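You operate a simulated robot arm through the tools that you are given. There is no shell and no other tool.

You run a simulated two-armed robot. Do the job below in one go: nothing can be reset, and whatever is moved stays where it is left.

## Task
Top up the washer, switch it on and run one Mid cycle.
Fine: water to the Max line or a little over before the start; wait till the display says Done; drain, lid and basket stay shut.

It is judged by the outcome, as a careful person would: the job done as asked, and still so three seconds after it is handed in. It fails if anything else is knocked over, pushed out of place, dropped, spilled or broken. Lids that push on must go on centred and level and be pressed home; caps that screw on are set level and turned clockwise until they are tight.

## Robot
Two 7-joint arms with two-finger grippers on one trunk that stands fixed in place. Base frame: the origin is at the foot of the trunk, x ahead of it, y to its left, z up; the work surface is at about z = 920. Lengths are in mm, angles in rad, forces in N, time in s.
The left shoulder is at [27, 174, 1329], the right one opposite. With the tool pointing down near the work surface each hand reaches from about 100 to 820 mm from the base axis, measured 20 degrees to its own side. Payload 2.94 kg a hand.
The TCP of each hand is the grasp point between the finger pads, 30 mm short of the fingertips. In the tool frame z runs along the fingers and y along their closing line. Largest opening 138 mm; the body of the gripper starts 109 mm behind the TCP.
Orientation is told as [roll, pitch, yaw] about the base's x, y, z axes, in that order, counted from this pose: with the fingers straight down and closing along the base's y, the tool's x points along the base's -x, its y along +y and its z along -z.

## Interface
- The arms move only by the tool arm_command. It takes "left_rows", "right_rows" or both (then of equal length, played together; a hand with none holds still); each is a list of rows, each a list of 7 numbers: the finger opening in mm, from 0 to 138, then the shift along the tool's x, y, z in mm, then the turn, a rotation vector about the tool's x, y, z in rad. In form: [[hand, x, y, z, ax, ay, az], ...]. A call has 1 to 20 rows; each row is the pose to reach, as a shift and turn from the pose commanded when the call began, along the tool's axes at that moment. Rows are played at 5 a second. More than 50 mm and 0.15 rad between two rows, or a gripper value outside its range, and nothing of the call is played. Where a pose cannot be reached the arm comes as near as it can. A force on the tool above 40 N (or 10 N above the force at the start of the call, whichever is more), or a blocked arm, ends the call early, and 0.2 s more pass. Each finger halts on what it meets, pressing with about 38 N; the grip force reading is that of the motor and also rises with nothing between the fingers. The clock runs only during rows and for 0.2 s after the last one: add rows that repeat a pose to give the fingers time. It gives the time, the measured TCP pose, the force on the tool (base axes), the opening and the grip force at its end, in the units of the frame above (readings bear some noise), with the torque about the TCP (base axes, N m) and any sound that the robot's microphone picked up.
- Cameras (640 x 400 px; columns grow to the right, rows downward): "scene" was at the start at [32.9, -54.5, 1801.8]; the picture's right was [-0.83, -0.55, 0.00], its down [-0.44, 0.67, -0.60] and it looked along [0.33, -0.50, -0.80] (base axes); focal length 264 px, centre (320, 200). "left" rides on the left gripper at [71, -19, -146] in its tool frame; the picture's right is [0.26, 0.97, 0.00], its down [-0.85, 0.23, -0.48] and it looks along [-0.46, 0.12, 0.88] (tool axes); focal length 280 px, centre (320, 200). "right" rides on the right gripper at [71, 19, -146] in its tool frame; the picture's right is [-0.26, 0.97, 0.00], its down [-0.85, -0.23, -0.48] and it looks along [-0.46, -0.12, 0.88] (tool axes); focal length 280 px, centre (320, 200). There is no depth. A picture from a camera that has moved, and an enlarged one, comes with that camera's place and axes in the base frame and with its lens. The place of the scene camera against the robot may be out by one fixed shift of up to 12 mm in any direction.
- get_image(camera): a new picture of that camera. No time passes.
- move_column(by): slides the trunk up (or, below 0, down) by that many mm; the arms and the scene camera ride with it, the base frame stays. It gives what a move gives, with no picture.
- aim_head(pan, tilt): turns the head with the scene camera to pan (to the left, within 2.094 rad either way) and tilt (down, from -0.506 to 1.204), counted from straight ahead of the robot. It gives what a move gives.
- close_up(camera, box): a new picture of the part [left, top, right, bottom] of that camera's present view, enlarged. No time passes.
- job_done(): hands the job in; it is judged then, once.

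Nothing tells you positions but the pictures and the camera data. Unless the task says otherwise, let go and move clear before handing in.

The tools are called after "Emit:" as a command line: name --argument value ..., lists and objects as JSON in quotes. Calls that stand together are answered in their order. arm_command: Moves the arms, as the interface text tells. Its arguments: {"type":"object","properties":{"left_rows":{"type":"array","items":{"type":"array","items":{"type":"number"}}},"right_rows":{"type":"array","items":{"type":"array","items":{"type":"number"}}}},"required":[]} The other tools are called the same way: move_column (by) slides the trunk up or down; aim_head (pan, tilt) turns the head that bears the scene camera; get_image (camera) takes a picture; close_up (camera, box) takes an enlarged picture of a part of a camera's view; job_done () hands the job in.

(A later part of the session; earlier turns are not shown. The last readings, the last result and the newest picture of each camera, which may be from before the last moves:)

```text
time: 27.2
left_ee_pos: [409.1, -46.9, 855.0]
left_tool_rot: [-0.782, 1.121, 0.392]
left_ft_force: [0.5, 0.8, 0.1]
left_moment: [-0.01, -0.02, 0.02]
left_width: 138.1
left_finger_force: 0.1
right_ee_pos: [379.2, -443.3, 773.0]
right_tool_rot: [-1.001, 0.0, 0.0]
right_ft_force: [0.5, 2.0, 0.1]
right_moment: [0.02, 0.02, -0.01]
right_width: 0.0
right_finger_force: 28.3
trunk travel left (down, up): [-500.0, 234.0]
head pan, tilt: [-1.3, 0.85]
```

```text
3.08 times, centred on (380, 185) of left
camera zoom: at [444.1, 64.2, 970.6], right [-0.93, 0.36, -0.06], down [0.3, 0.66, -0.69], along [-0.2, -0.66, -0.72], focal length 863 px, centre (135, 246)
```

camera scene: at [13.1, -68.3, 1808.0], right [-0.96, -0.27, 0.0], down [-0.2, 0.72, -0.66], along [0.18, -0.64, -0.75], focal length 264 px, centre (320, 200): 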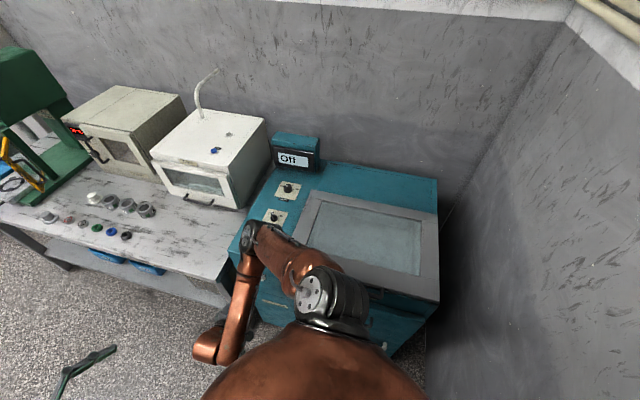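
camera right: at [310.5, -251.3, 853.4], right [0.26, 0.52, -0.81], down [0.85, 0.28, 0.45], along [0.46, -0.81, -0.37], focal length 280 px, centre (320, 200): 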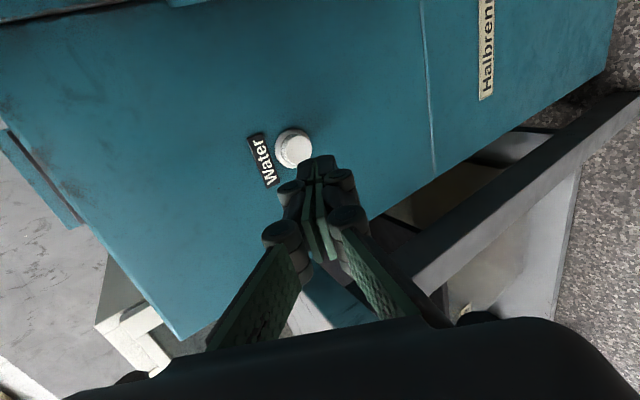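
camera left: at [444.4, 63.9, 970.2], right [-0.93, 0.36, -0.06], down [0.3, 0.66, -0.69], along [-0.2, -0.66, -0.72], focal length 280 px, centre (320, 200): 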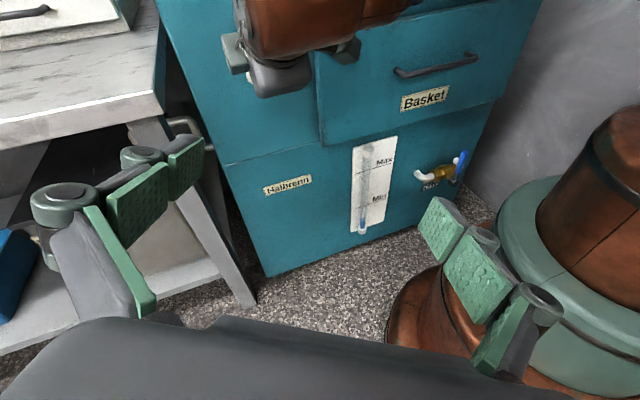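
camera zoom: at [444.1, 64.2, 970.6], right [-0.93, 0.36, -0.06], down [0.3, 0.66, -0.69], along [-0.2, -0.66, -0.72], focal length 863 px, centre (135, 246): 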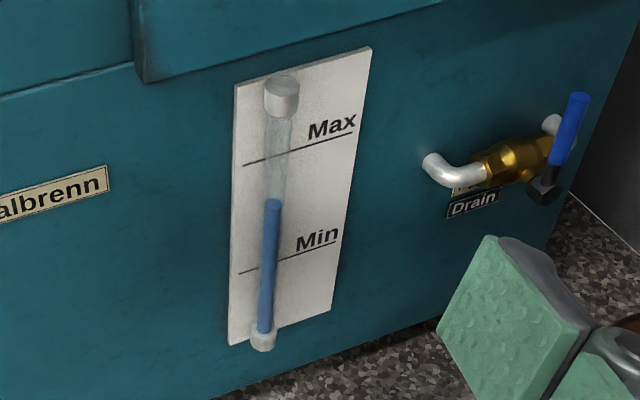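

Level is well above Min now, with about 48 px left in view. Because I look down at a tube standing off the panel, the true level is a little higher than it seems, so I'll add about 1 s, release, and then check it from a level viewpoint.

Emit:
arm_command --right_rows '[[0, 0, 0, 0, 0, 0, 0], [0, 0, 0, 0, 0, 0, 0], [0, 0, 0, 0, 0, 0, 0], [0, 0, 0, 0, 0, 0, 0], [0, 0, 8.1, -12.6, 0, 0, 0], [0, 0, 16.2, -25.2, 0, 0, 0]]'

Emit:
close_up --camera "left" --box '[330, 120, 430, 250]'

Emit:
get_image --camera "scene"

```text
time: 28.6
left_ee_pos: [410.2, -47.0, 855.9]
left_tool_rot: [-0.782, 1.119, 0.389]
left_ft_force: [0.6, -0.6, -0.4]
left_moment: [-0.02, 0.06, -0.03]
left_width: 138.1
left_finger_force: 0.2
right_ee_pos: [379.8, -413.4, 773.0]
right_tool_rot: [-1.0, 0.0, 0.001]
right_ft_force: [0.7, 0.4, -0.2]
right_moment: [0.03, -0.01, -0.01]
right_width: 0.0
right_finger_force: 28.6
trunk travel left (down, up): [-500.0, 234.0]
head pan, tilt: [-1.3, 0.85]
```

```text
3.08 times, centred on (380, 185) of left
camera zoom: at [444.5, 64.5, 970.4], right [-0.93, 0.36, -0.06], down [0.3, 0.66, -0.69], along [-0.2, -0.66, -0.72], focal length 863 px, centre (135, 246)
```

zoom: 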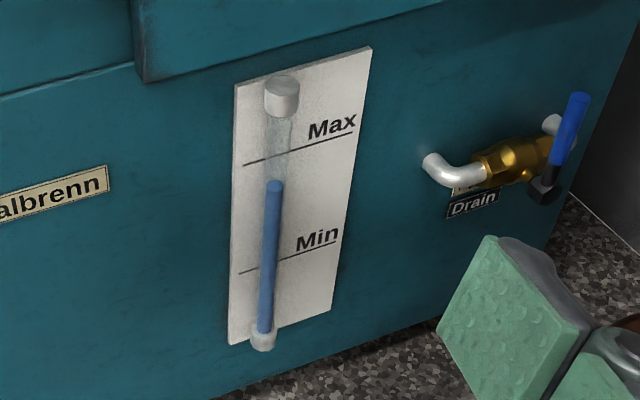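

```text
taken
camera scene: at [13.8, -66.7, 1808.0], right [-0.96, -0.27, 0.0], down [-0.2, 0.72, -0.66], along [0.18, -0.64, -0.75], focal length 264 px, centre (320, 200)
```

scene: 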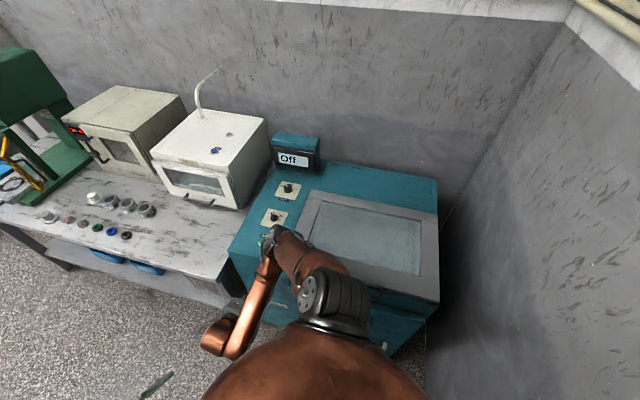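

The flow stopped on release, so the button is momentary. I'll zoom tightly on the gauge to judge how far the tube stands off the panel, which affects reading the level from above.

Emit:
close_up --camera "left" --box '[350, 142, 398, 172]'

Emit:
close_up --camera "left" --box '[340, 160, 388, 190]'

Emit:
close_up --camera "left" --box '[340, 210, 388, 240]'

```text
13.33 times, centred on (374, 157) of left
camera zoom: at [444.5, 64.5, 970.4], right [-0.93, 0.36, -0.06], down [0.3, 0.66, -0.69], along [-0.2, -0.66, -0.72], focal length 3738 px, centre (-400, 773)
```

zoom: 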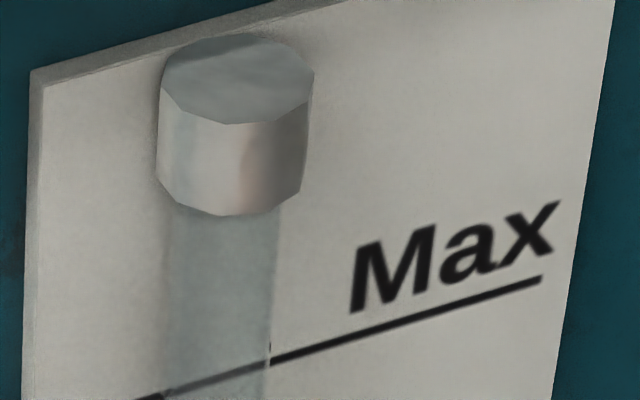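

```text
13.33 times, centred on (364, 175) of left
camera zoom: at [444.5, 64.5, 970.4], right [-0.93, 0.36, -0.06], down [0.3, 0.66, -0.69], along [-0.2, -0.66, -0.72], focal length 3738 px, centre (-267, 533)
```

zoom: 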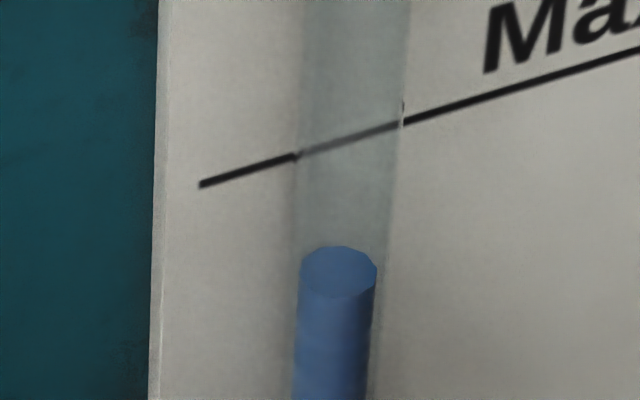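

```text
13.33 times, centred on (364, 225) of left
camera zoom: at [444.5, 64.5, 970.4], right [-0.93, 0.36, -0.06], down [0.3, 0.66, -0.69], along [-0.2, -0.66, -0.72], focal length 3738 px, centre (-267, -133)
```

zoom: 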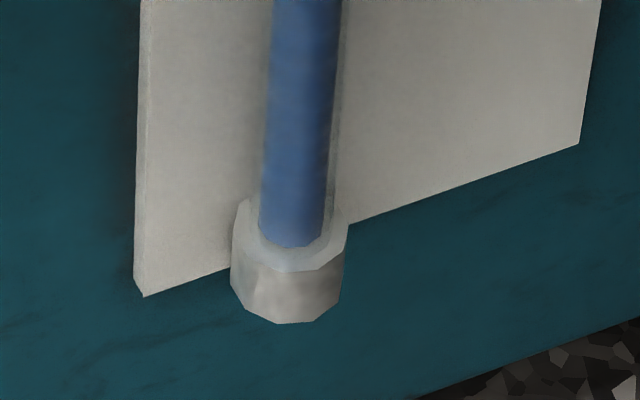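

The tube stands clear of the panel, so parallax matters. I'll lower the left camera another 220 mm for a flatter view of the gauge.

Emit:
arm_command --left_rows '[[138, -26.3, 25.4, 16.5, 0, 0, 0], [138, -52.7, 50.8, 32.9, 0, 0, 0], [138, -79, 76.2, 49.4, 0, 0, 0], [138, -105.3, 101.6, 65.8, 0, 0, 0], [138, -131.7, 127, 82.3, 0, 0, 0], [138, -158, 152.4, 98.7, 0, 0, 0]]'

Emit:
get_image --camera "left"

```text
time: 30.0
left_ee_pos: [313.0, -49.0, 636.3]
left_tool_rot: [-0.781, 1.12, 0.39]
left_ft_force: [0.1, 0.2, 0.5]
left_moment: [0.0, 0.03, -0.05]
left_width: 138.1
left_finger_force: 0.0
right_ee_pos: [379.5, -412.8, 772.7]
right_tool_rot: [-1.001, 0.0, -0.001]
right_ft_force: [0.4, -1.1, 0.4]
right_moment: [0.02, -0.01, -0.02]
right_width: 0.0
right_finger_force: 28.8
trunk travel left (down, up): [-500.0, 234.0]
head pan, tilt: [-1.3, 0.85]
```

```text
taken
camera left: at [347.4, 62.1, 751.0], right [-0.93, 0.36, -0.06], down [0.3, 0.66, -0.69], along [-0.2, -0.66, -0.72], focal length 280 px, centre (320, 200)
```

left: 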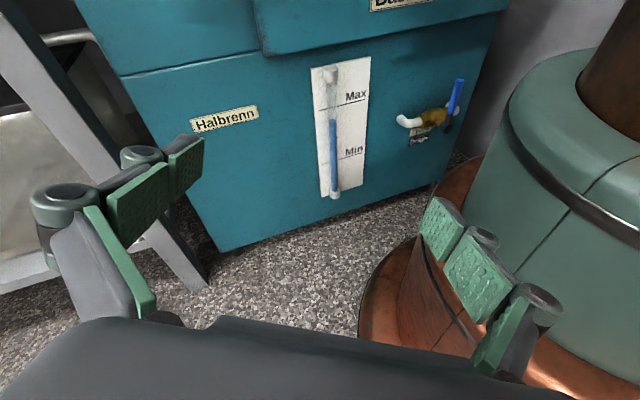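

Emit:
close_up --camera "left" --box '[306, 92, 370, 132]'

Emit:
close_up --camera "left" --box '[290, 50, 418, 210]'

```text
10.00 times, centred on (338, 112) of left
camera zoom: at [347.4, 62.1, 751.0], right [-0.93, 0.36, -0.06], down [0.3, 0.66, -0.69], along [-0.2, -0.66, -0.72], focal length 2804 px, centre (140, 1080)
```

zoom: 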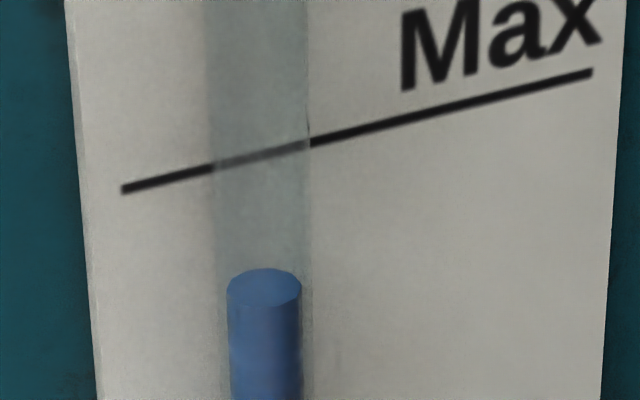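

```text
2.50 times, centred on (354, 130) of left
camera zoom: at [347.4, 62.1, 751.0], right [-0.93, 0.36, -0.06], down [0.3, 0.66, -0.69], along [-0.2, -0.66, -0.72], focal length 701 px, centre (235, 375)
```

zoom: 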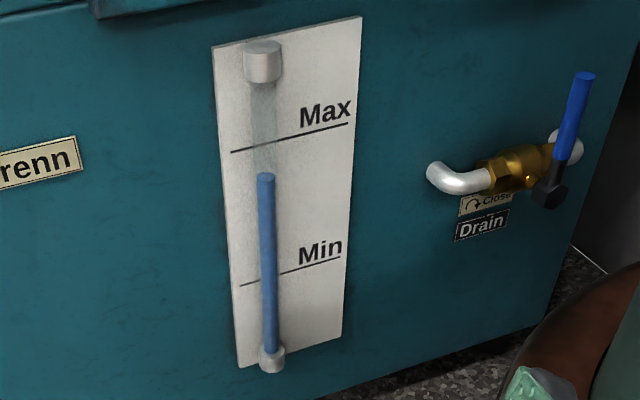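

From two views I work out that the tube stands ~14 mm off the panel, and the true level is ~24 mm below Max with a fill rate of ~27 mm/s. I give another press of roughly 0.95 s and re-measure.

Emit:
arm_command --right_rows '[[0, 0, -8.1, 12.6, 0, 0, 0], [0, 0, -16.2, 25.2, 0, 0, 0], [0, 0, -16.2, 25.2, 0, 0, 0], [0, 0, -16.2, 25.2, 0, 0, 0], [0, 0, -16.2, 25.2, 0, 0, 0], [0, 0, -16.2, 25.2, 0, 0, 0], [0, 0, -8.1, 12.6, 0, 0, 0], [0, 0, 0, 0, 0, 0, 0]]'

Emit:
close_up --camera "left" --box '[306, 92, 370, 132]'

```text
time: 31.8
left_ee_pos: [313.3, -48.5, 636.6]
left_tool_rot: [-0.782, 1.118, 0.392]
left_ft_force: [-0.7, -0.2, 0.0]
left_moment: [-0.02, -0.01, -0.02]
left_width: 138.0
left_finger_force: 0.2
right_ee_pos: [380.7, -412.8, 773.2]
right_tool_rot: [-1.0, 0.002, 0.0]
right_ft_force: [0.1, 0.8, 0.5]
right_moment: [-0.01, 0.01, 0.01]
right_width: 0.0
right_finger_force: 28.5
trunk travel left (down, up): [-500.0, 234.0]
head pan, tilt: [-1.3, 0.85]
heard: click
```

```text
10.00 times, centred on (338, 112) of left
camera zoom: at [347.7, 62.7, 751.3], right [-0.93, 0.36, -0.06], down [0.3, 0.66, -0.69], along [-0.2, -0.66, -0.72], focal length 2804 px, centre (140, 1080)
```

zoom: 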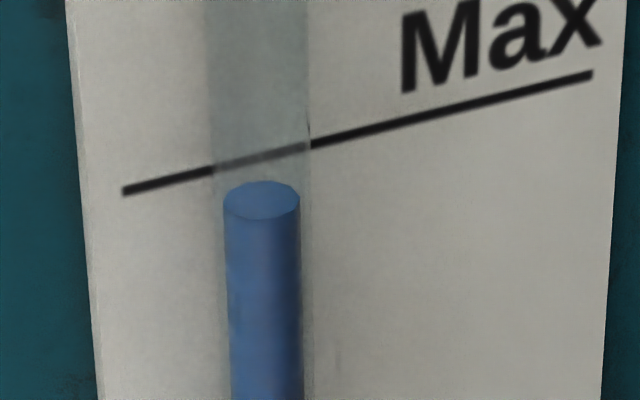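

The true level is now only ~2 mm under Max. One more short press to bring it just over the line.

Emit:
arm_command --right_rows '[[0, 0, -8.1, 12.6, 0, 0, 0], [0, 0, -16.2, 25.2, 0, 0, 0], [0, 0, -16.2, 25.2, 0, 0, 0], [0, 0, -8.1, 12.6, 0, 0, 0], [0, 0, 0, 0, 0, 0, 0]]'

Emit:
close_up --camera "left" --box '[306, 92, 370, 132]'

```text
time: 33.0
left_ee_pos: [314.0, -49.3, 637.3]
left_tool_rot: [-0.781, 1.118, 0.391]
left_ft_force: [-0.2, 0.3, 0.1]
left_moment: [0.0, 0.01, 0.03]
left_width: 138.1
left_finger_force: 0.1
right_ee_pos: [380.0, -412.8, 772.1]
right_tool_rot: [-1.0, 0.001, -0.002]
right_ft_force: [-1.7, 0.4, 0.3]
right_moment: [0.0, 0.0, -0.01]
right_width: 0.0
right_finger_force: 28.5
trunk travel left (down, up): [-500.0, 234.0]
head pan, tilt: [-1.3, 0.85]
heard: click
```

```text
10.00 times, centred on (338, 112) of left
camera zoom: at [347.8, 62.8, 751.3], right [-0.93, 0.36, -0.06], down [0.3, 0.66, -0.69], along [-0.2, -0.66, -0.72], focal length 2804 px, centre (140, 1080)
```

zoom: 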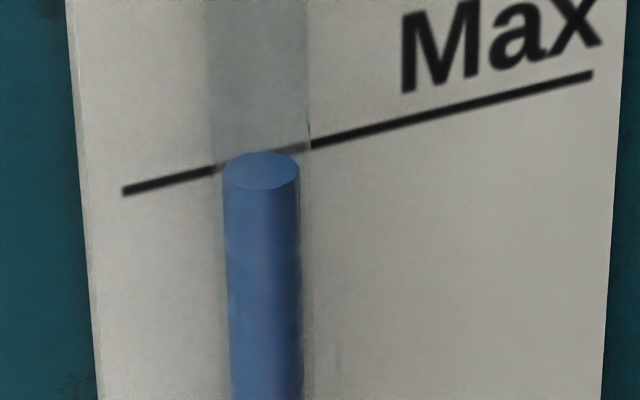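

The water surface now sits about 5 mm above the Max line – a little over, as wanted. Next I withdraw the right hand from the front and raise it to go above the control panel.

Emit:
arm_command --right_rows '[[0, 0, -25.4, -30.8, -0.083, 0, 0], [0, 0, -50.8, -61.5, -0.167, 0, 0], [0, 0, -76, -92.3, -0.25, 0, 0], [0, 0, -101.5, -123, -0.333, 0, 0], [0, 0, -127, -153.8, -0.417, 0, 0], [0, 0, -152.3, -184.5, -0.5, 0, 0], [60, 0, -192, -192, -0.625, 0, 0], [60, 0, -231.6, -199.8, -0.75, 0, 0], [60, 0, -271, -207.4, -0.875, 0, 0], [60, 0, -310.9, -215, -1.0, 0, 0]]'

Emit:
get_image --camera "right"

Emit:
get_image --camera "scene"

```text
time: 35.2
left_ee_pos: [310.9, -48.3, 637.8]
left_tool_rot: [-0.781, 1.119, 0.393]
left_ft_force: [-0.7, 0.0, -0.7]
left_moment: [-0.02, 0.0, -0.01]
left_width: 137.7
left_finger_force: 0.1
right_ee_pos: [378.7, -401.5, 1153.8]
right_tool_rot: [0.003, 0.0, 0.004]
right_ft_force: [0.1, 1.0, 0.8]
right_moment: [-0.06, -0.01, 0.02]
right_width: 59.9
right_finger_force: 0.0
trunk travel left (down, up): [-500.0, 234.0]
head pan, tilt: [-1.3, 0.85]
```

```text
taken
camera right: at [307.9, -380.8, 1298.5], right [0.26, 0.97, 0.0], down [0.85, -0.23, 0.48], along [0.46, -0.12, -0.88], focal length 280 px, centre (320, 200)
```

right: 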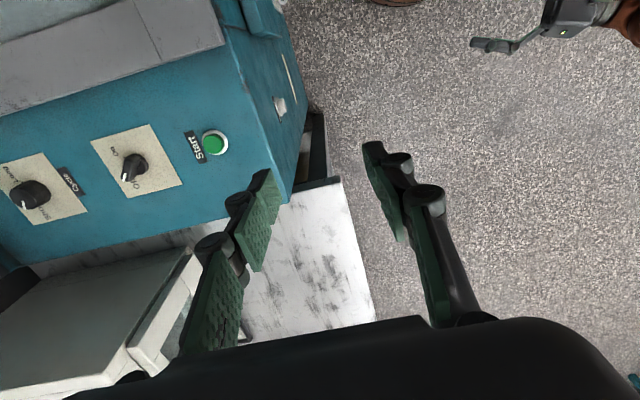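

```text
taken
camera scene: at [12.0, -67.5, 1808.0], right [-0.96, -0.27, 0.0], down [-0.2, 0.72, -0.66], along [0.18, -0.64, -0.75], focal length 264 px, centre (320, 200)
```

scene: 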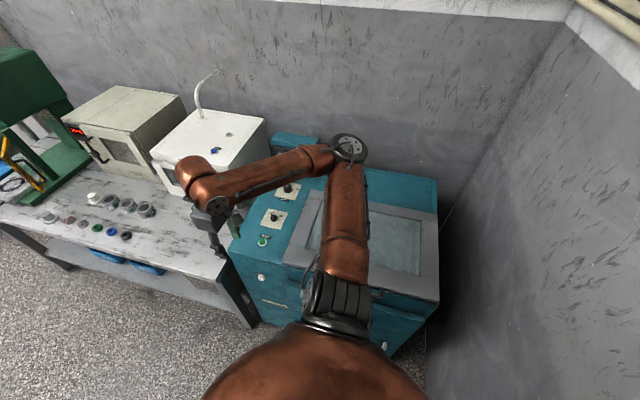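

Both knobs and Start are in view. I move the right hand above the power knob to look at it closely.

Emit:
arm_command --right_rows '[[60, 0, -44, 8, 0, 0, 0], [60, 0, -88, 20, 0, 0, 0], [60, 0, -132, 35, 0, 0, 0], [60, 0, -176, 52, 0, 0, 0], [60, -1, -220, 70, 0, 0, 0], [60, -1, -264, 90, 0, 0, 0]]'

Emit:
get_image --camera "right"

Emit:
get_image --camera "scene"

```text
time: 36.6
left_ee_pos: [311.9, -48.5, 635.8]
left_tool_rot: [-0.778, 1.118, 0.394]
left_ft_force: [0.6, -0.6, 0.0]
left_moment: [-0.01, 0.03, -0.01]
left_width: 138.1
left_finger_force: 0.1
right_ee_pos: [381.9, -665.7, 1059.1]
right_tool_rot: [0.002, 0.0, -0.001]
right_ft_force: [-0.4, -0.9, -0.2]
right_moment: [0.08, -0.01, 0.01]
right_width: 60.0
right_finger_force: 0.0
trunk travel left (down, up): [-500.0, 234.0]
head pan, tilt: [-1.3, 0.85]
```

```text
taken
camera right: at [311.8, -645.9, 1203.9], right [0.26, 0.97, 0.0], down [0.85, -0.23, 0.48], along [0.46, -0.12, -0.88], focal length 280 px, centre (320, 200)
```

right: 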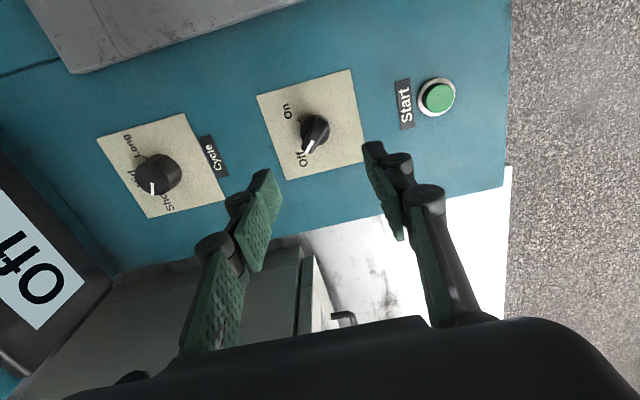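

```text
taken
camera scene: at [13.6, -69.7, 1807.9], right [-0.96, -0.27, 0.0], down [-0.2, 0.72, -0.66], along [0.18, -0.64, -0.75], focal length 264 px, centre (320, 200)
```

scene: 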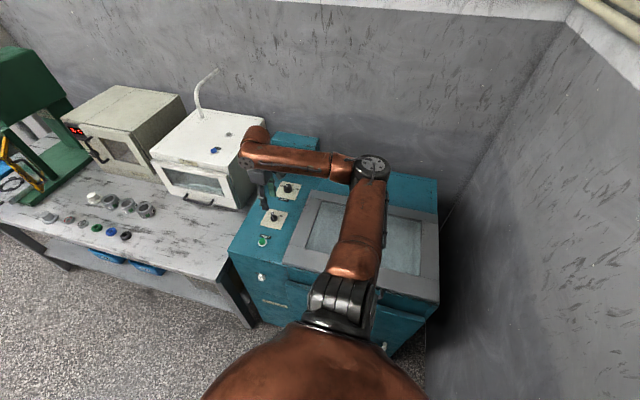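

Emit:
close_up --camera "right" --box '[250, 65, 370, 185]'

Emit:
close_up --camera "right" --box '[90, 105, 230, 225]'

Emit:
close_up --camera "right" --box '[390, 60, 470, 140]'

```text
3.33 times, centred on (310, 125) of right
camera zoom: at [311.8, -645.9, 1203.9], right [0.26, 0.97, 0.0], down [0.85, -0.23, 0.48], along [0.46, -0.12, -0.88], focal length 935 px, centre (353, 450)
```

zoom: 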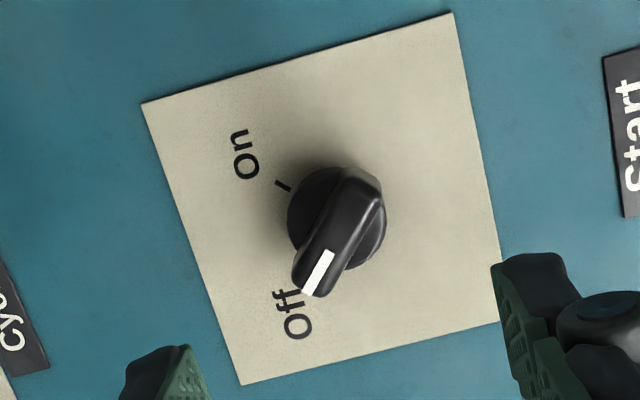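

```text
3.33 times, centred on (160, 165) of right
camera zoom: at [311.8, -645.9, 1203.9], right [0.26, 0.97, 0.0], down [0.85, -0.23, 0.48], along [0.46, -0.12, -0.88], focal length 935 px, centre (853, 317)
```

zoom: 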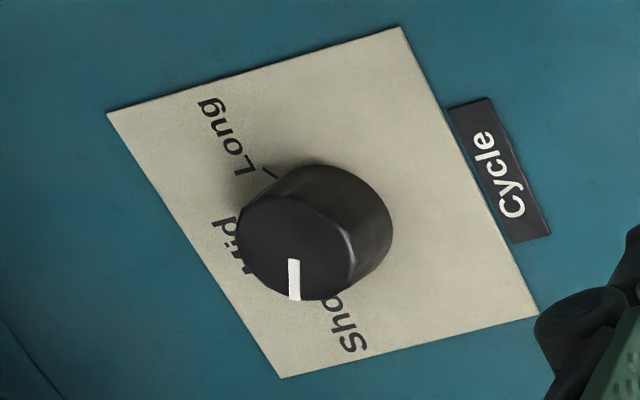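

```text
5.00 times, centred on (430, 100) of right
camera zoom: at [311.8, -645.9, 1203.9], right [0.26, 0.97, 0.0], down [0.85, -0.23, 0.48], along [0.46, -0.12, -0.88], focal length 1402 px, centre (-230, 700)
```

zoom: 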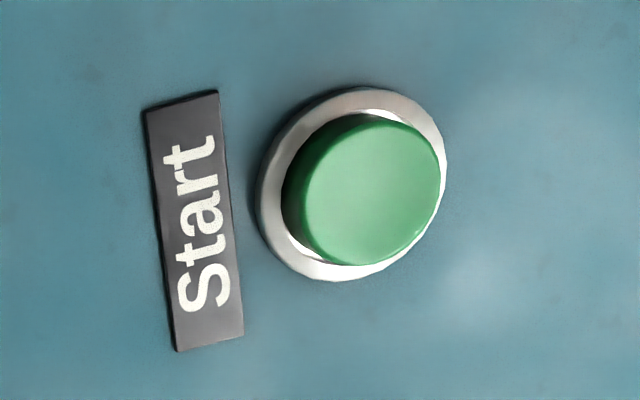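

The power knob axis is near (381, -668) with its bar pointing to Off (about 50° left of straight up); On is ~45° right. I'll test in free air whether the wrist can swing through the needed yaw range.

Emit:
arm_command --right_rows '[[60, 0, 0, 0, 0, 0, 0.14], [60, 0, 0, 0, 0, 0, 0.28], [60, 0, 0, 0, 0, 0, 0.42], [60, 0, 0, 0, 0, 0, 0.56], [60, 0, 0, 0, 0, 0, 0.7], [60, 0, 0, 0, 0, 0, 0.84], [60, 0, 0, 0, 0, 0, 0.98], [60, 0, 0, 0, 0, 0, 1.12], [60, 0, 0, 0, 0, 0, 1.26], [60, 0, 0, 0, 0, 0, 1.4], [60, 0, 0, 0, 0, 0, 1.54], [60, 0, 0, 0, 0, 0, 1.68], [60, 0, 0, 0, 0, 0, 1.82], [60, 0, 0, 0, 0, 0, 1.96], [60, 0, 0, 0, 0, 0, 2.1], [60, 0, 0, 0, 0, 0, 2.24], [60, 0, 0, 0, 0, 0, 2.38]]'

Emit:
get_image --camera "right"

Emit:
get_image --camera "scene"

```text
time: 40.2
left_ee_pos: [313.1, -48.9, 636.6]
left_tool_rot: [-0.783, 1.118, 0.391]
left_ft_force: [-0.4, -0.9, 0.7]
left_moment: [0.01, -0.01, 0.0]
left_width: 137.9
left_finger_force: 0.1
right_ee_pos: [380.5, -664.8, 1059.1]
right_tool_rot: [0.001, 0.001, -2.383]
right_ft_force: [0.7, 0.0, 0.0]
right_moment: [0.02, -0.02, 0.01]
right_width: 59.9
right_finger_force: 0.0
trunk travel left (down, up): [-500.0, 234.0]
head pan, tilt: [-1.3, 0.85]
```

```text
taken
camera right: at [445.2, -628.8, 1205.3], right [0.47, -0.88, 0.0], down [-0.77, -0.42, 0.48], along [-0.42, -0.23, -0.88], focal length 280 px, centre (320, 200)
```

right: 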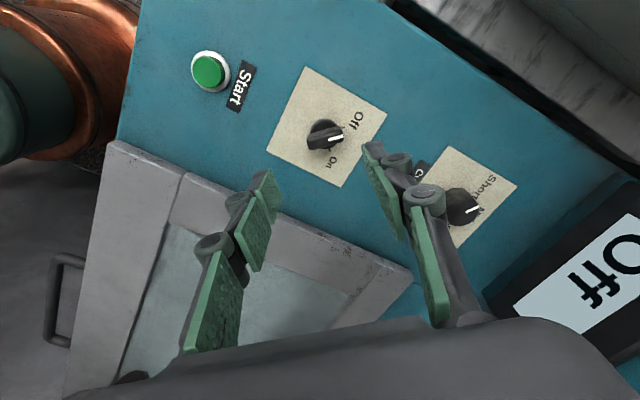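

```text
taken
camera scene: at [13.1, -67.9, 1808.0], right [-0.96, -0.27, 0.0], down [-0.2, 0.72, -0.66], along [0.18, -0.64, -0.75], focal length 264 px, centre (320, 200)
```

scene: 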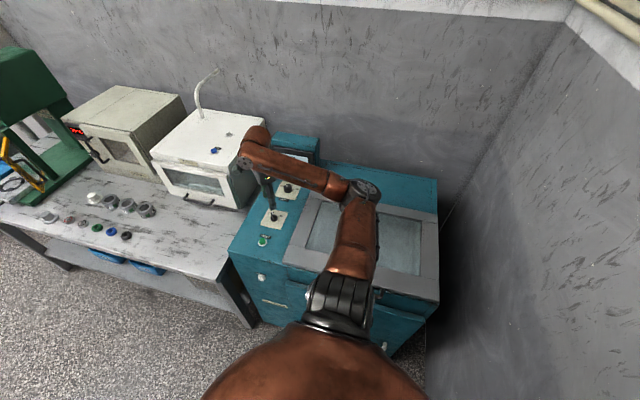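

The wrist can turn the whole range. This opposite view gives a good second bearing on the knobs; I zoom in to fix their positions and heights.

Emit:
close_up --camera "right" --box '[260, 60, 400, 200]'

Emit:
close_up --camera "right" --box '[400, 130, 540, 260]'

Emit:
close_up --camera "right" --box '[170, 30, 270, 120]'

```text
2.86 times, centred on (330, 130) of right
camera zoom: at [445.2, -628.8, 1205.3], right [0.47, -0.88, 0.0], down [-0.77, -0.42, 0.48], along [-0.42, -0.23, -0.88], focal length 801 px, centre (291, 400)
```

zoom: 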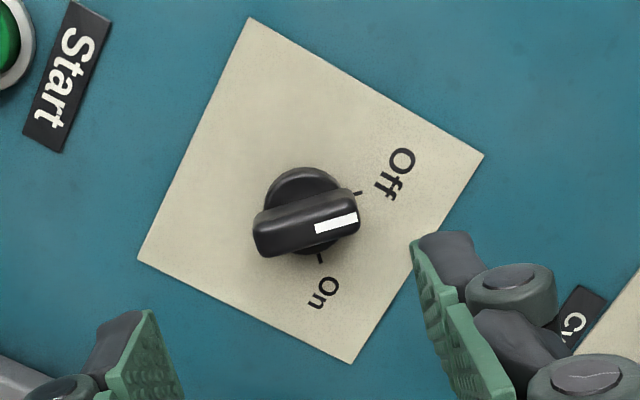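

```text
3.08 times, centred on (470, 195) of right
camera zoom: at [445.2, -628.8, 1205.3], right [0.47, -0.88, 0.0], down [-0.77, -0.42, 0.48], along [-0.42, -0.23, -0.88], focal length 863 px, centre (-142, 215)
```

zoom: 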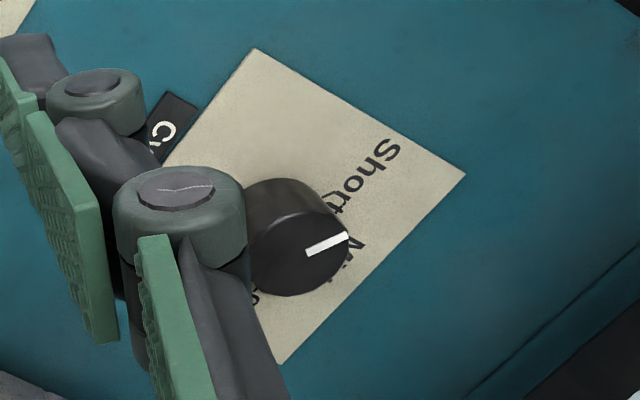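

```text
4.44 times, centred on (220, 75) of right
camera zoom: at [445.2, -628.8, 1205.3], right [0.47, -0.88, 0.0], down [-0.77, -0.42, 0.48], along [-0.42, -0.23, -0.88], focal length 1246 px, centre (764, 756)
```

zoom: 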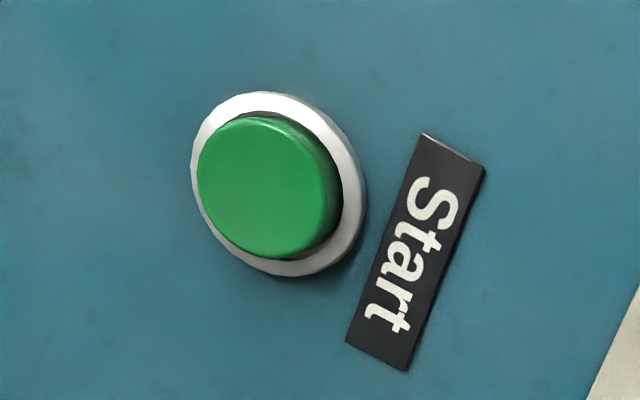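

Stereo gives: power knob bar top at (380, -669, 941), Start cap top (380, -548, 927), Cycle knob top (380, -841, 944), panel at ≈922. I turn back to yaw -0.70 so the fingers straddle the bar, then check before descending.

Emit:
arm_command --right_rows '[[60, -1, 1, 0, 0, 0, -0.14], [60, -2, 2, 0, 0, 0, -0.28], [60, -3.25, 2.7, 0, 0, 0, -0.42], [60, -3.25, 2.7, 0, 0, 0, -0.56], [60, -3.25, 2.7, 0, 0, 0, -0.7], [60, -3.25, 2.7, 0, 0, 0, -0.84], [60, -3.25, 2.7, 0, 0, 0, -0.98], [60, -3.25, 2.7, 0, 0, 0, -1.12], [60, -3.25, 2.7, 0, 0, 0, -1.26], [60, -3.25, 2.7, 0, 0, 0, -1.4], [60, -3.25, 2.7, 0, 0, 0, -1.54], [60, -3.25, 2.7, 0, 0, 0, -1.683], [60, -3.25, 2.7, 40, 0, 0, -1.683]]'

Emit:
get_image --camera "right"

```text
time: 43.0
left_ee_pos: [314.1, -49.3, 636.1]
left_tool_rot: [-0.78, 1.12, 0.393]
left_ft_force: [0.7, -0.2, 0.3]
left_moment: [0.02, 0.0, -0.01]
left_width: 138.1
left_finger_force: 0.0
right_ee_pos: [379.7, -668.3, 1019.0]
right_tool_rot: [0.0, 0.0, -0.695]
right_ft_force: [-0.2, -0.7, -0.2]
right_moment: [0.03, 0.03, -0.01]
right_width: 60.0
right_finger_force: 0.1
trunk travel left (down, up): [-500.0, 234.0]
head pan, tilt: [-1.3, 0.85]
```

```text
taken
camera right: at [338.3, -608.0, 1165.0], right [0.82, 0.57, 0.0], down [0.5, -0.72, 0.47], along [0.27, -0.39, -0.88], focal length 280 px, centre (320, 200)
```

right: 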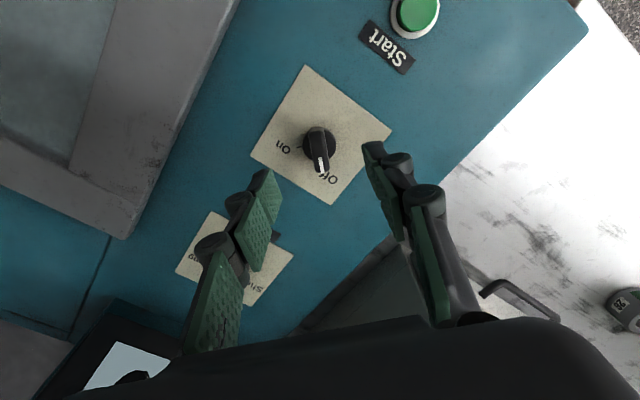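

Emit:
close_up --camera "right" --box '[260, 90, 380, 190]'

```text
4.00 times, centred on (320, 140) of right
camera zoom: at [338.3, -608.0, 1165.0], right [0.82, 0.57, 0.0], down [0.5, -0.72, 0.47], along [0.27, -0.39, -0.88], focal length 1122 px, centre (320, 440)
```

zoom: 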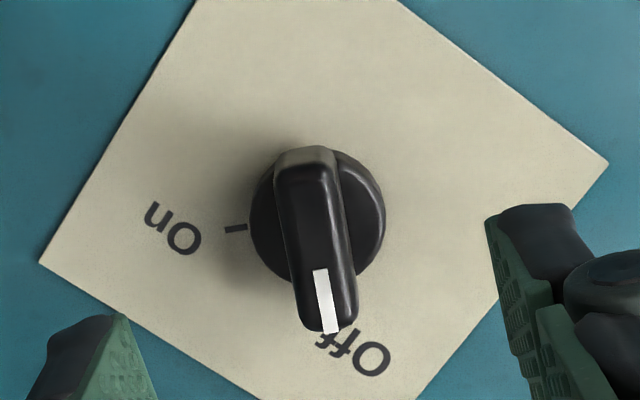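

The bar direction is -45° (Off exactly 45° left, On 45° right), so I align to that yaw and descend around the bar.

Emit:
arm_command --right_rows '[[60, -1.4, -0.4, 20, 0, 0, 0.09], [60, -1.4, -0.4, 38, 0, 0, 0.09], [60, -1.4, -0.4, 50, 0, 0, 0.09], [60, -1.4, -0.4, 58, 0, 0, 0.09]]'

Emit:
close_up --camera "right" --box '[220, 100, 420, 225]'

```text
time: 44.0
left_ee_pos: [313.3, -49.2, 636.4]
left_tool_rot: [-0.782, 1.119, 0.392]
left_ft_force: [0.8, 0.1, -0.8]
left_moment: [0.0, -0.01, -0.01]
left_width: 137.9
left_finger_force: 0.0
right_ee_pos: [381.5, -668.9, 962.3]
right_tool_rot: [-0.001, 0.0, -0.787]
right_ft_force: [0.0, 1.1, -0.4]
right_moment: [-0.02, 0.02, -0.02]
right_width: 60.1
right_finger_force: 0.3
trunk travel left (down, up): [-500.0, 234.0]
head pan, tilt: [-1.3, 0.85]
```

```text
3.20 times, centred on (320, 162) of right
camera zoom: at [345.1, -605.5, 1107.1], right [0.87, 0.5, 0.0], down [0.44, -0.76, 0.48], along [0.24, -0.41, -0.88], focal length 897 px, centre (320, 320)
```

zoom: 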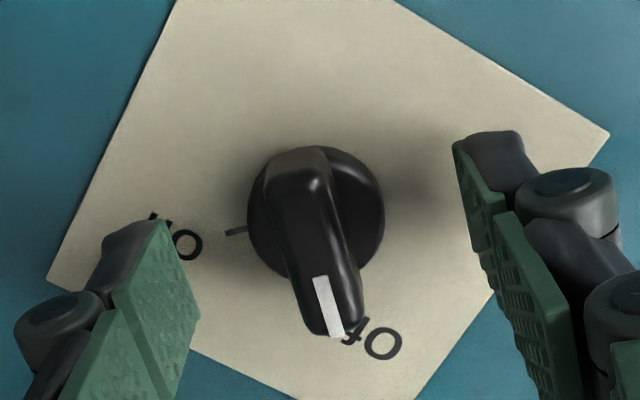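

The fingers straddle the bar properly. I lower 3 mm more and close on it.

Emit:
arm_command --right_rows '[[60, 0, 0, 3, 0, 0, 0], [10, 0, 0, 3, 0, 0, 0], [10, 0, 0, 3, 0, 0, 0], [10, 0, 0, 3, 0, 0, 0], [5, 0, 0, 3, 0, 0, 0], [5, 0, 0, 3, 0, 0, 0]]'

Emit:
close_up --camera "right" --box '[220, 100, 420, 225]'

```text
time: 45.4
left_ee_pos: [312.2, -48.7, 637.1]
left_tool_rot: [-0.779, 1.119, 0.392]
left_ft_force: [-0.5, 0.0, -0.1]
left_moment: [0.01, 0.01, -0.01]
left_width: 137.9
left_finger_force: 0.0
right_ee_pos: [380.2, -670.8, 959.8]
right_tool_rot: [0.002, 0.001, -0.787]
right_ft_force: [-3.0, -3.4, -0.8]
right_moment: [-0.11, 0.09, -0.01]
right_width: 12.6
right_finger_force: 39.5
trunk travel left (down, up): [-500.0, 234.0]
head pan, tilt: [-1.3, 0.85]
```

```text
3.20 times, centred on (320, 162) of right
camera zoom: at [344.7, -605.9, 1103.9], right [0.87, 0.5, 0.0], down [0.44, -0.76, 0.48], along [0.23, -0.41, -0.88], focal length 897 px, centre (320, 320)
```

zoom: 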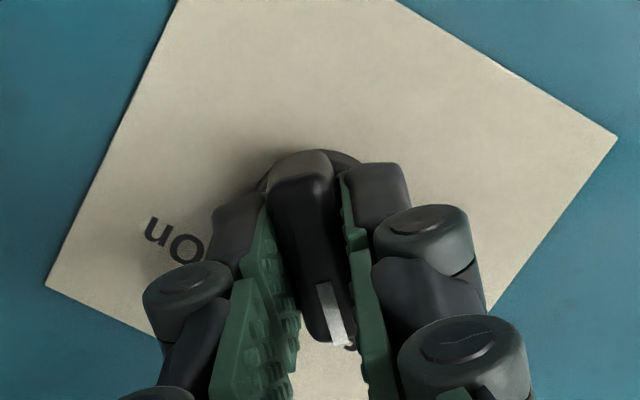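

Gripped on the bar (12.6 mm wide). Now I turn it clockwise towards On, about 90°.

Emit:
arm_command --right_rows '[[5, 0, -1, 0, 0, 0, 0.06], [5, 0, -1, 0, 0, 0, 0.18], [5, 0, -1, 0, 0, 0, 0.31], [5, 0, -1, 0, 0, 0, 0.44], [5, 0, -1, 0, 0, 0, 0.57], [5, 0, -1, 0, 0, 0, 0.7], [5, 0, -1, 0, 0, 0, 0.83], [5, 0, -1, 0, 0, 0, 0.96], [5, 0, -1, 0, 0, 0, 1.09], [5, 0, -1, 0, 0, 0, 1.22], [5, 0, -1, 0, 0, 0, 1.35], [5, 0, -1, 0, 0, 0, 1.48], [5, 0, -1, 0, 0, 0, 1.57]]'

Emit:
get_image --camera "right"

Emit:
get_image --camera "scene"

```text
time: 48.2
left_ee_pos: [313.8, -48.5, 636.8]
left_tool_rot: [-0.783, 1.118, 0.391]
left_ft_force: [-0.1, -0.1, -0.8]
left_moment: [-0.01, 0.03, -0.03]
left_width: 138.2
left_finger_force: 0.0
right_ee_pos: [379.5, -669.9, 958.8]
right_tool_rot: [-0.001, 0.001, -2.36]
right_ft_force: [-5.5, 3.5, -6.8]
right_moment: [0.31, -0.1, 0.16]
right_width: 13.0
right_finger_force: 39.4
trunk travel left (down, up): [-500.0, 234.0]
head pan, tilt: [-1.3, 0.85]
```

```text
taken
camera right: at [444.1, -633.6, 1103.8], right [0.49, -0.87, 0.0], down [-0.76, -0.44, 0.48], along [-0.41, -0.23, -0.88], focal length 280 px, centre (320, 200)
```

right: 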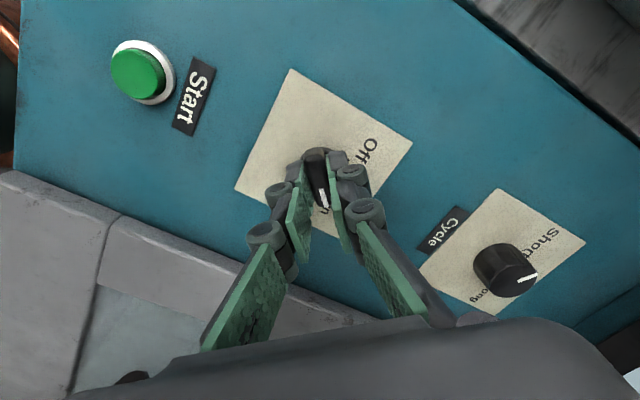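

```text
taken
camera scene: at [12.5, -68.2, 1808.0], right [-0.96, -0.27, 0.0], down [-0.2, 0.72, -0.66], along [0.18, -0.64, -0.75], focal length 264 px, centre (320, 200)
```

scene: 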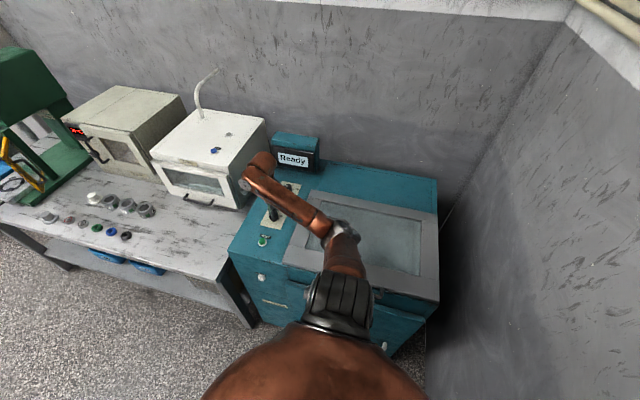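

The display reads "Ready", so the power is on. I open the fingers and lift straight off.

Emit:
arm_command --right_rows '[[40, 0, 0, 0, 0, 0, 0], [60, 0, 0, 0, 0, 0, 0], [60, 0, 0, 0, 0, 0, 0], [60, 0, 0, -15, 0, 0, 0], [60, 0, 0, -45, 0, 0, 0], [60, 0, 0, -85, 0, 0, 0]]'

Emit:
get_image --camera "right"

Emit:
close_up --camera "scene" --box '[240, 120, 340, 220]'

```text
time: 49.6
left_ee_pos: [312.1, -47.9, 637.7]
left_tool_rot: [-0.783, 1.119, 0.389]
left_ft_force: [-0.5, -0.6, 0.2]
left_moment: [0.02, -0.03, 0.01]
left_width: 138.1
left_finger_force: 0.0
right_ee_pos: [380.1, -669.1, 1043.9]
right_tool_rot: [-0.001, 0.0, -2.358]
right_ft_force: [0.5, 0.0, 0.0]
right_moment: [0.0, -0.03, 0.0]
right_width: 59.9
right_finger_force: 0.1
trunk travel left (down, up): [-500.0, 234.0]
head pan, tilt: [-1.3, 0.85]
```

```text
taken
camera right: at [443.9, -632.0, 1189.3], right [0.5, -0.87, 0.0], down [-0.76, -0.44, 0.48], along [-0.41, -0.24, -0.88], focal length 280 px, centre (320, 200)
```

right: 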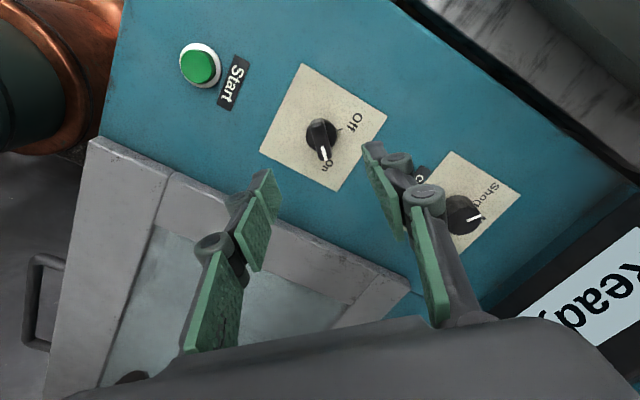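

```text
4.00 times, centred on (290, 170) of scene
camera zoom: at [12.4, -67.1, 1808.1], right [-0.96, -0.27, 0.0], down [-0.2, 0.72, -0.66], along [0.18, -0.64, -0.75], focal length 1056 px, centre (440, 320)
```

zoom: 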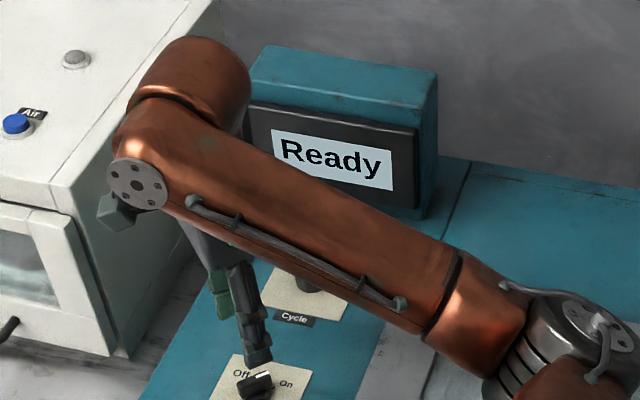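

Power is at On and the washer is Ready. I now move above the Cycle knob at (380, -841), turning the hand so it grips with room to rotate.

Emit:
arm_command --right_rows '[[60, -13.5, 13.5, 0, 0, 0, -0.132], [60, -27, 27.1, 0, 0, 0, -0.264], [60, -40.4, 40.6, 0, 0, 0, -0.396], [60, -53.9, 54.2, 0, 0, 0, -0.528], [60, -67.4, 67.7, 0, 0, 0, -0.66], [60, -80.9, 81.3, 0, 0, 0, -0.792], [60, -94.3, 94.8, 0, 0, 0, -0.924], [60, -107.8, 108.4, 0, 0, 0, -1.056], [60, -121.3, 121.9, 0, 0, 0, -1.188]]'

Emit:
get_image --camera "right"

Emit:
get_image --camera "scene"

```text
time: 51.6
left_ee_pos: [313.5, -48.7, 634.4]
left_tool_rot: [-0.781, 1.117, 0.392]
left_ft_force: [1.3, 0.5, 0.6]
left_moment: [0.01, -0.03, -0.01]
left_width: 138.1
left_finger_force: 0.1
right_ee_pos: [379.2, -843.1, 1042.4]
right_tool_rot: [0.001, 0.0, -1.168]
right_ft_force: [0.5, -0.6, -0.2]
right_moment: [-0.03, 0.0, 0.0]
right_width: 60.0
right_finger_force: 0.1
trunk travel left (down, up): [-500.0, 234.0]
head pan, tilt: [-1.3, 0.85]
```

```text
taken
camera right: at [370.3, -770.1, 1188.1], right [0.99, 0.14, 0.0], down [0.12, -0.87, 0.48], along [0.07, -0.47, -0.88], focal length 280 px, centre (320, 200)
```

right: 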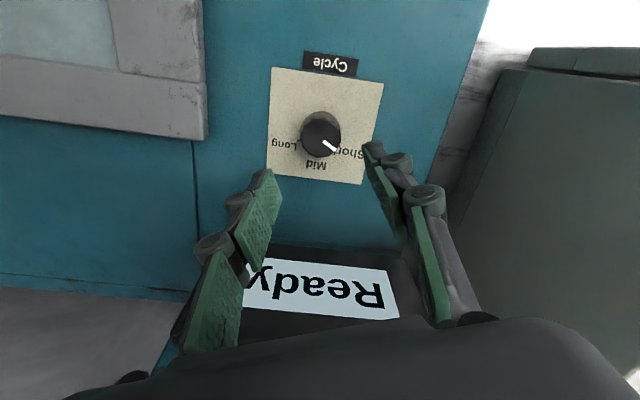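

```text
taken
camera scene: at [13.5, -68.3, 1808.0], right [-0.96, -0.27, 0.0], down [-0.2, 0.72, -0.66], along [0.18, -0.64, -0.75], focal length 264 px, centre (320, 200)
```

scene: 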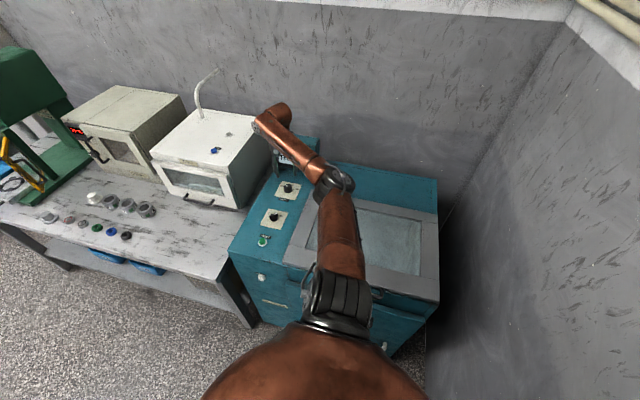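

Emit:
close_up --camera "right" --box '[260, 80, 390, 190]'

```text
3.64 times, centred on (325, 135) of right
camera zoom: at [370.3, -770.1, 1188.1], right [0.99, 0.14, 0.0], down [0.12, -0.87, 0.48], along [0.07, -0.47, -0.88], focal length 1020 px, centre (302, 436)
```

zoom: 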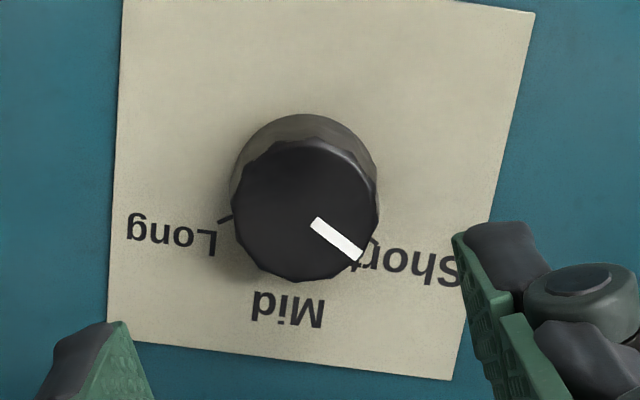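

The Cycle mark sits ~60° left (Short); Mid is straight ahead, so a 60° clockwise turn is needed. I descend around the knob with open fingers.

Emit:
arm_command --right_rows '[[60, 1.9, 2.7, 20, 0, 0, 0], [60, 1.9, 2.7, 45, 0, 0, 0], [60, 1.9, 2.7, 65, 0, 0, 0], [60, 1.9, 2.7, 80, 0, 0, 0]]'

Emit:
close_up --camera "right" --box '[220, 100, 420, 225]'

```text
time: 52.6
left_ee_pos: [311.6, -47.9, 637.4]
left_tool_rot: [-0.779, 1.121, 0.393]
left_ft_force: [0.1, -0.5, -0.2]
left_moment: [0.01, 0.02, -0.02]
left_width: 138.0
left_finger_force: 0.1
right_ee_pos: [383.5, -838.8, 962.2]
right_tool_rot: [0.0, 0.001, -1.171]
right_ft_force: [-0.8, -0.1, -0.2]
right_moment: [0.01, 0.01, -0.02]
right_width: 60.0
right_finger_force: 0.0
trunk travel left (down, up): [-500.0, 234.0]
head pan, tilt: [-1.3, 0.85]
```

```text
3.20 times, centred on (320, 162) of right
camera zoom: at [373.4, -766.9, 1108.1], right [0.99, 0.14, 0.0], down [0.12, -0.87, 0.48], along [0.06, -0.47, -0.88], focal length 897 px, centre (320, 320)
```

zoom: 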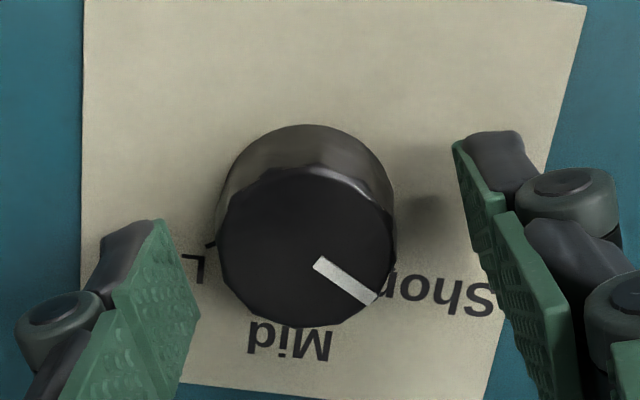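

Emit:
arm_command --right_rows '[[60, 1, -2, 3, 0, 0, 0], [30, 1, -2, 3, 0, 0, 0], [25, 1, -2, 3, 0, 0, 0], [20, 1, -2, 3, 0, 0, 0], [20, 1, -2, 3, 0, 0, 0]]'

Emit:
close_up --camera "right" --box '[220, 100, 420, 225]'

```text
time: 53.8
left_ee_pos: [313.4, -48.9, 636.9]
left_tool_rot: [-0.78, 1.118, 0.391]
left_ft_force: [-0.2, -0.3, 0.0]
left_moment: [0.02, 0.0, -0.06]
left_width: 138.2
left_finger_force: 0.0
right_ee_pos: [379.7, -839.4, 960.3]
right_tool_rot: [0.002, 0.001, -1.168]
right_ft_force: [0.1, -1.5, 0.9]
right_moment: [-0.19, -0.13, -0.01]
right_width: 36.0
right_finger_force: 45.1
trunk travel left (down, up): [-500.0, 234.0]
head pan, tilt: [-1.3, 0.85]
```

```text
3.20 times, centred on (320, 162) of right
camera zoom: at [370.5, -766.5, 1105.6], right [0.99, 0.14, 0.0], down [0.12, -0.87, 0.48], along [0.07, -0.47, -0.88], focal length 897 px, centre (320, 320)
```

zoom: 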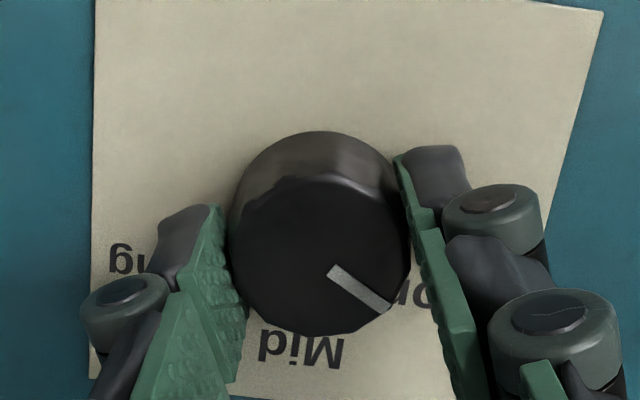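

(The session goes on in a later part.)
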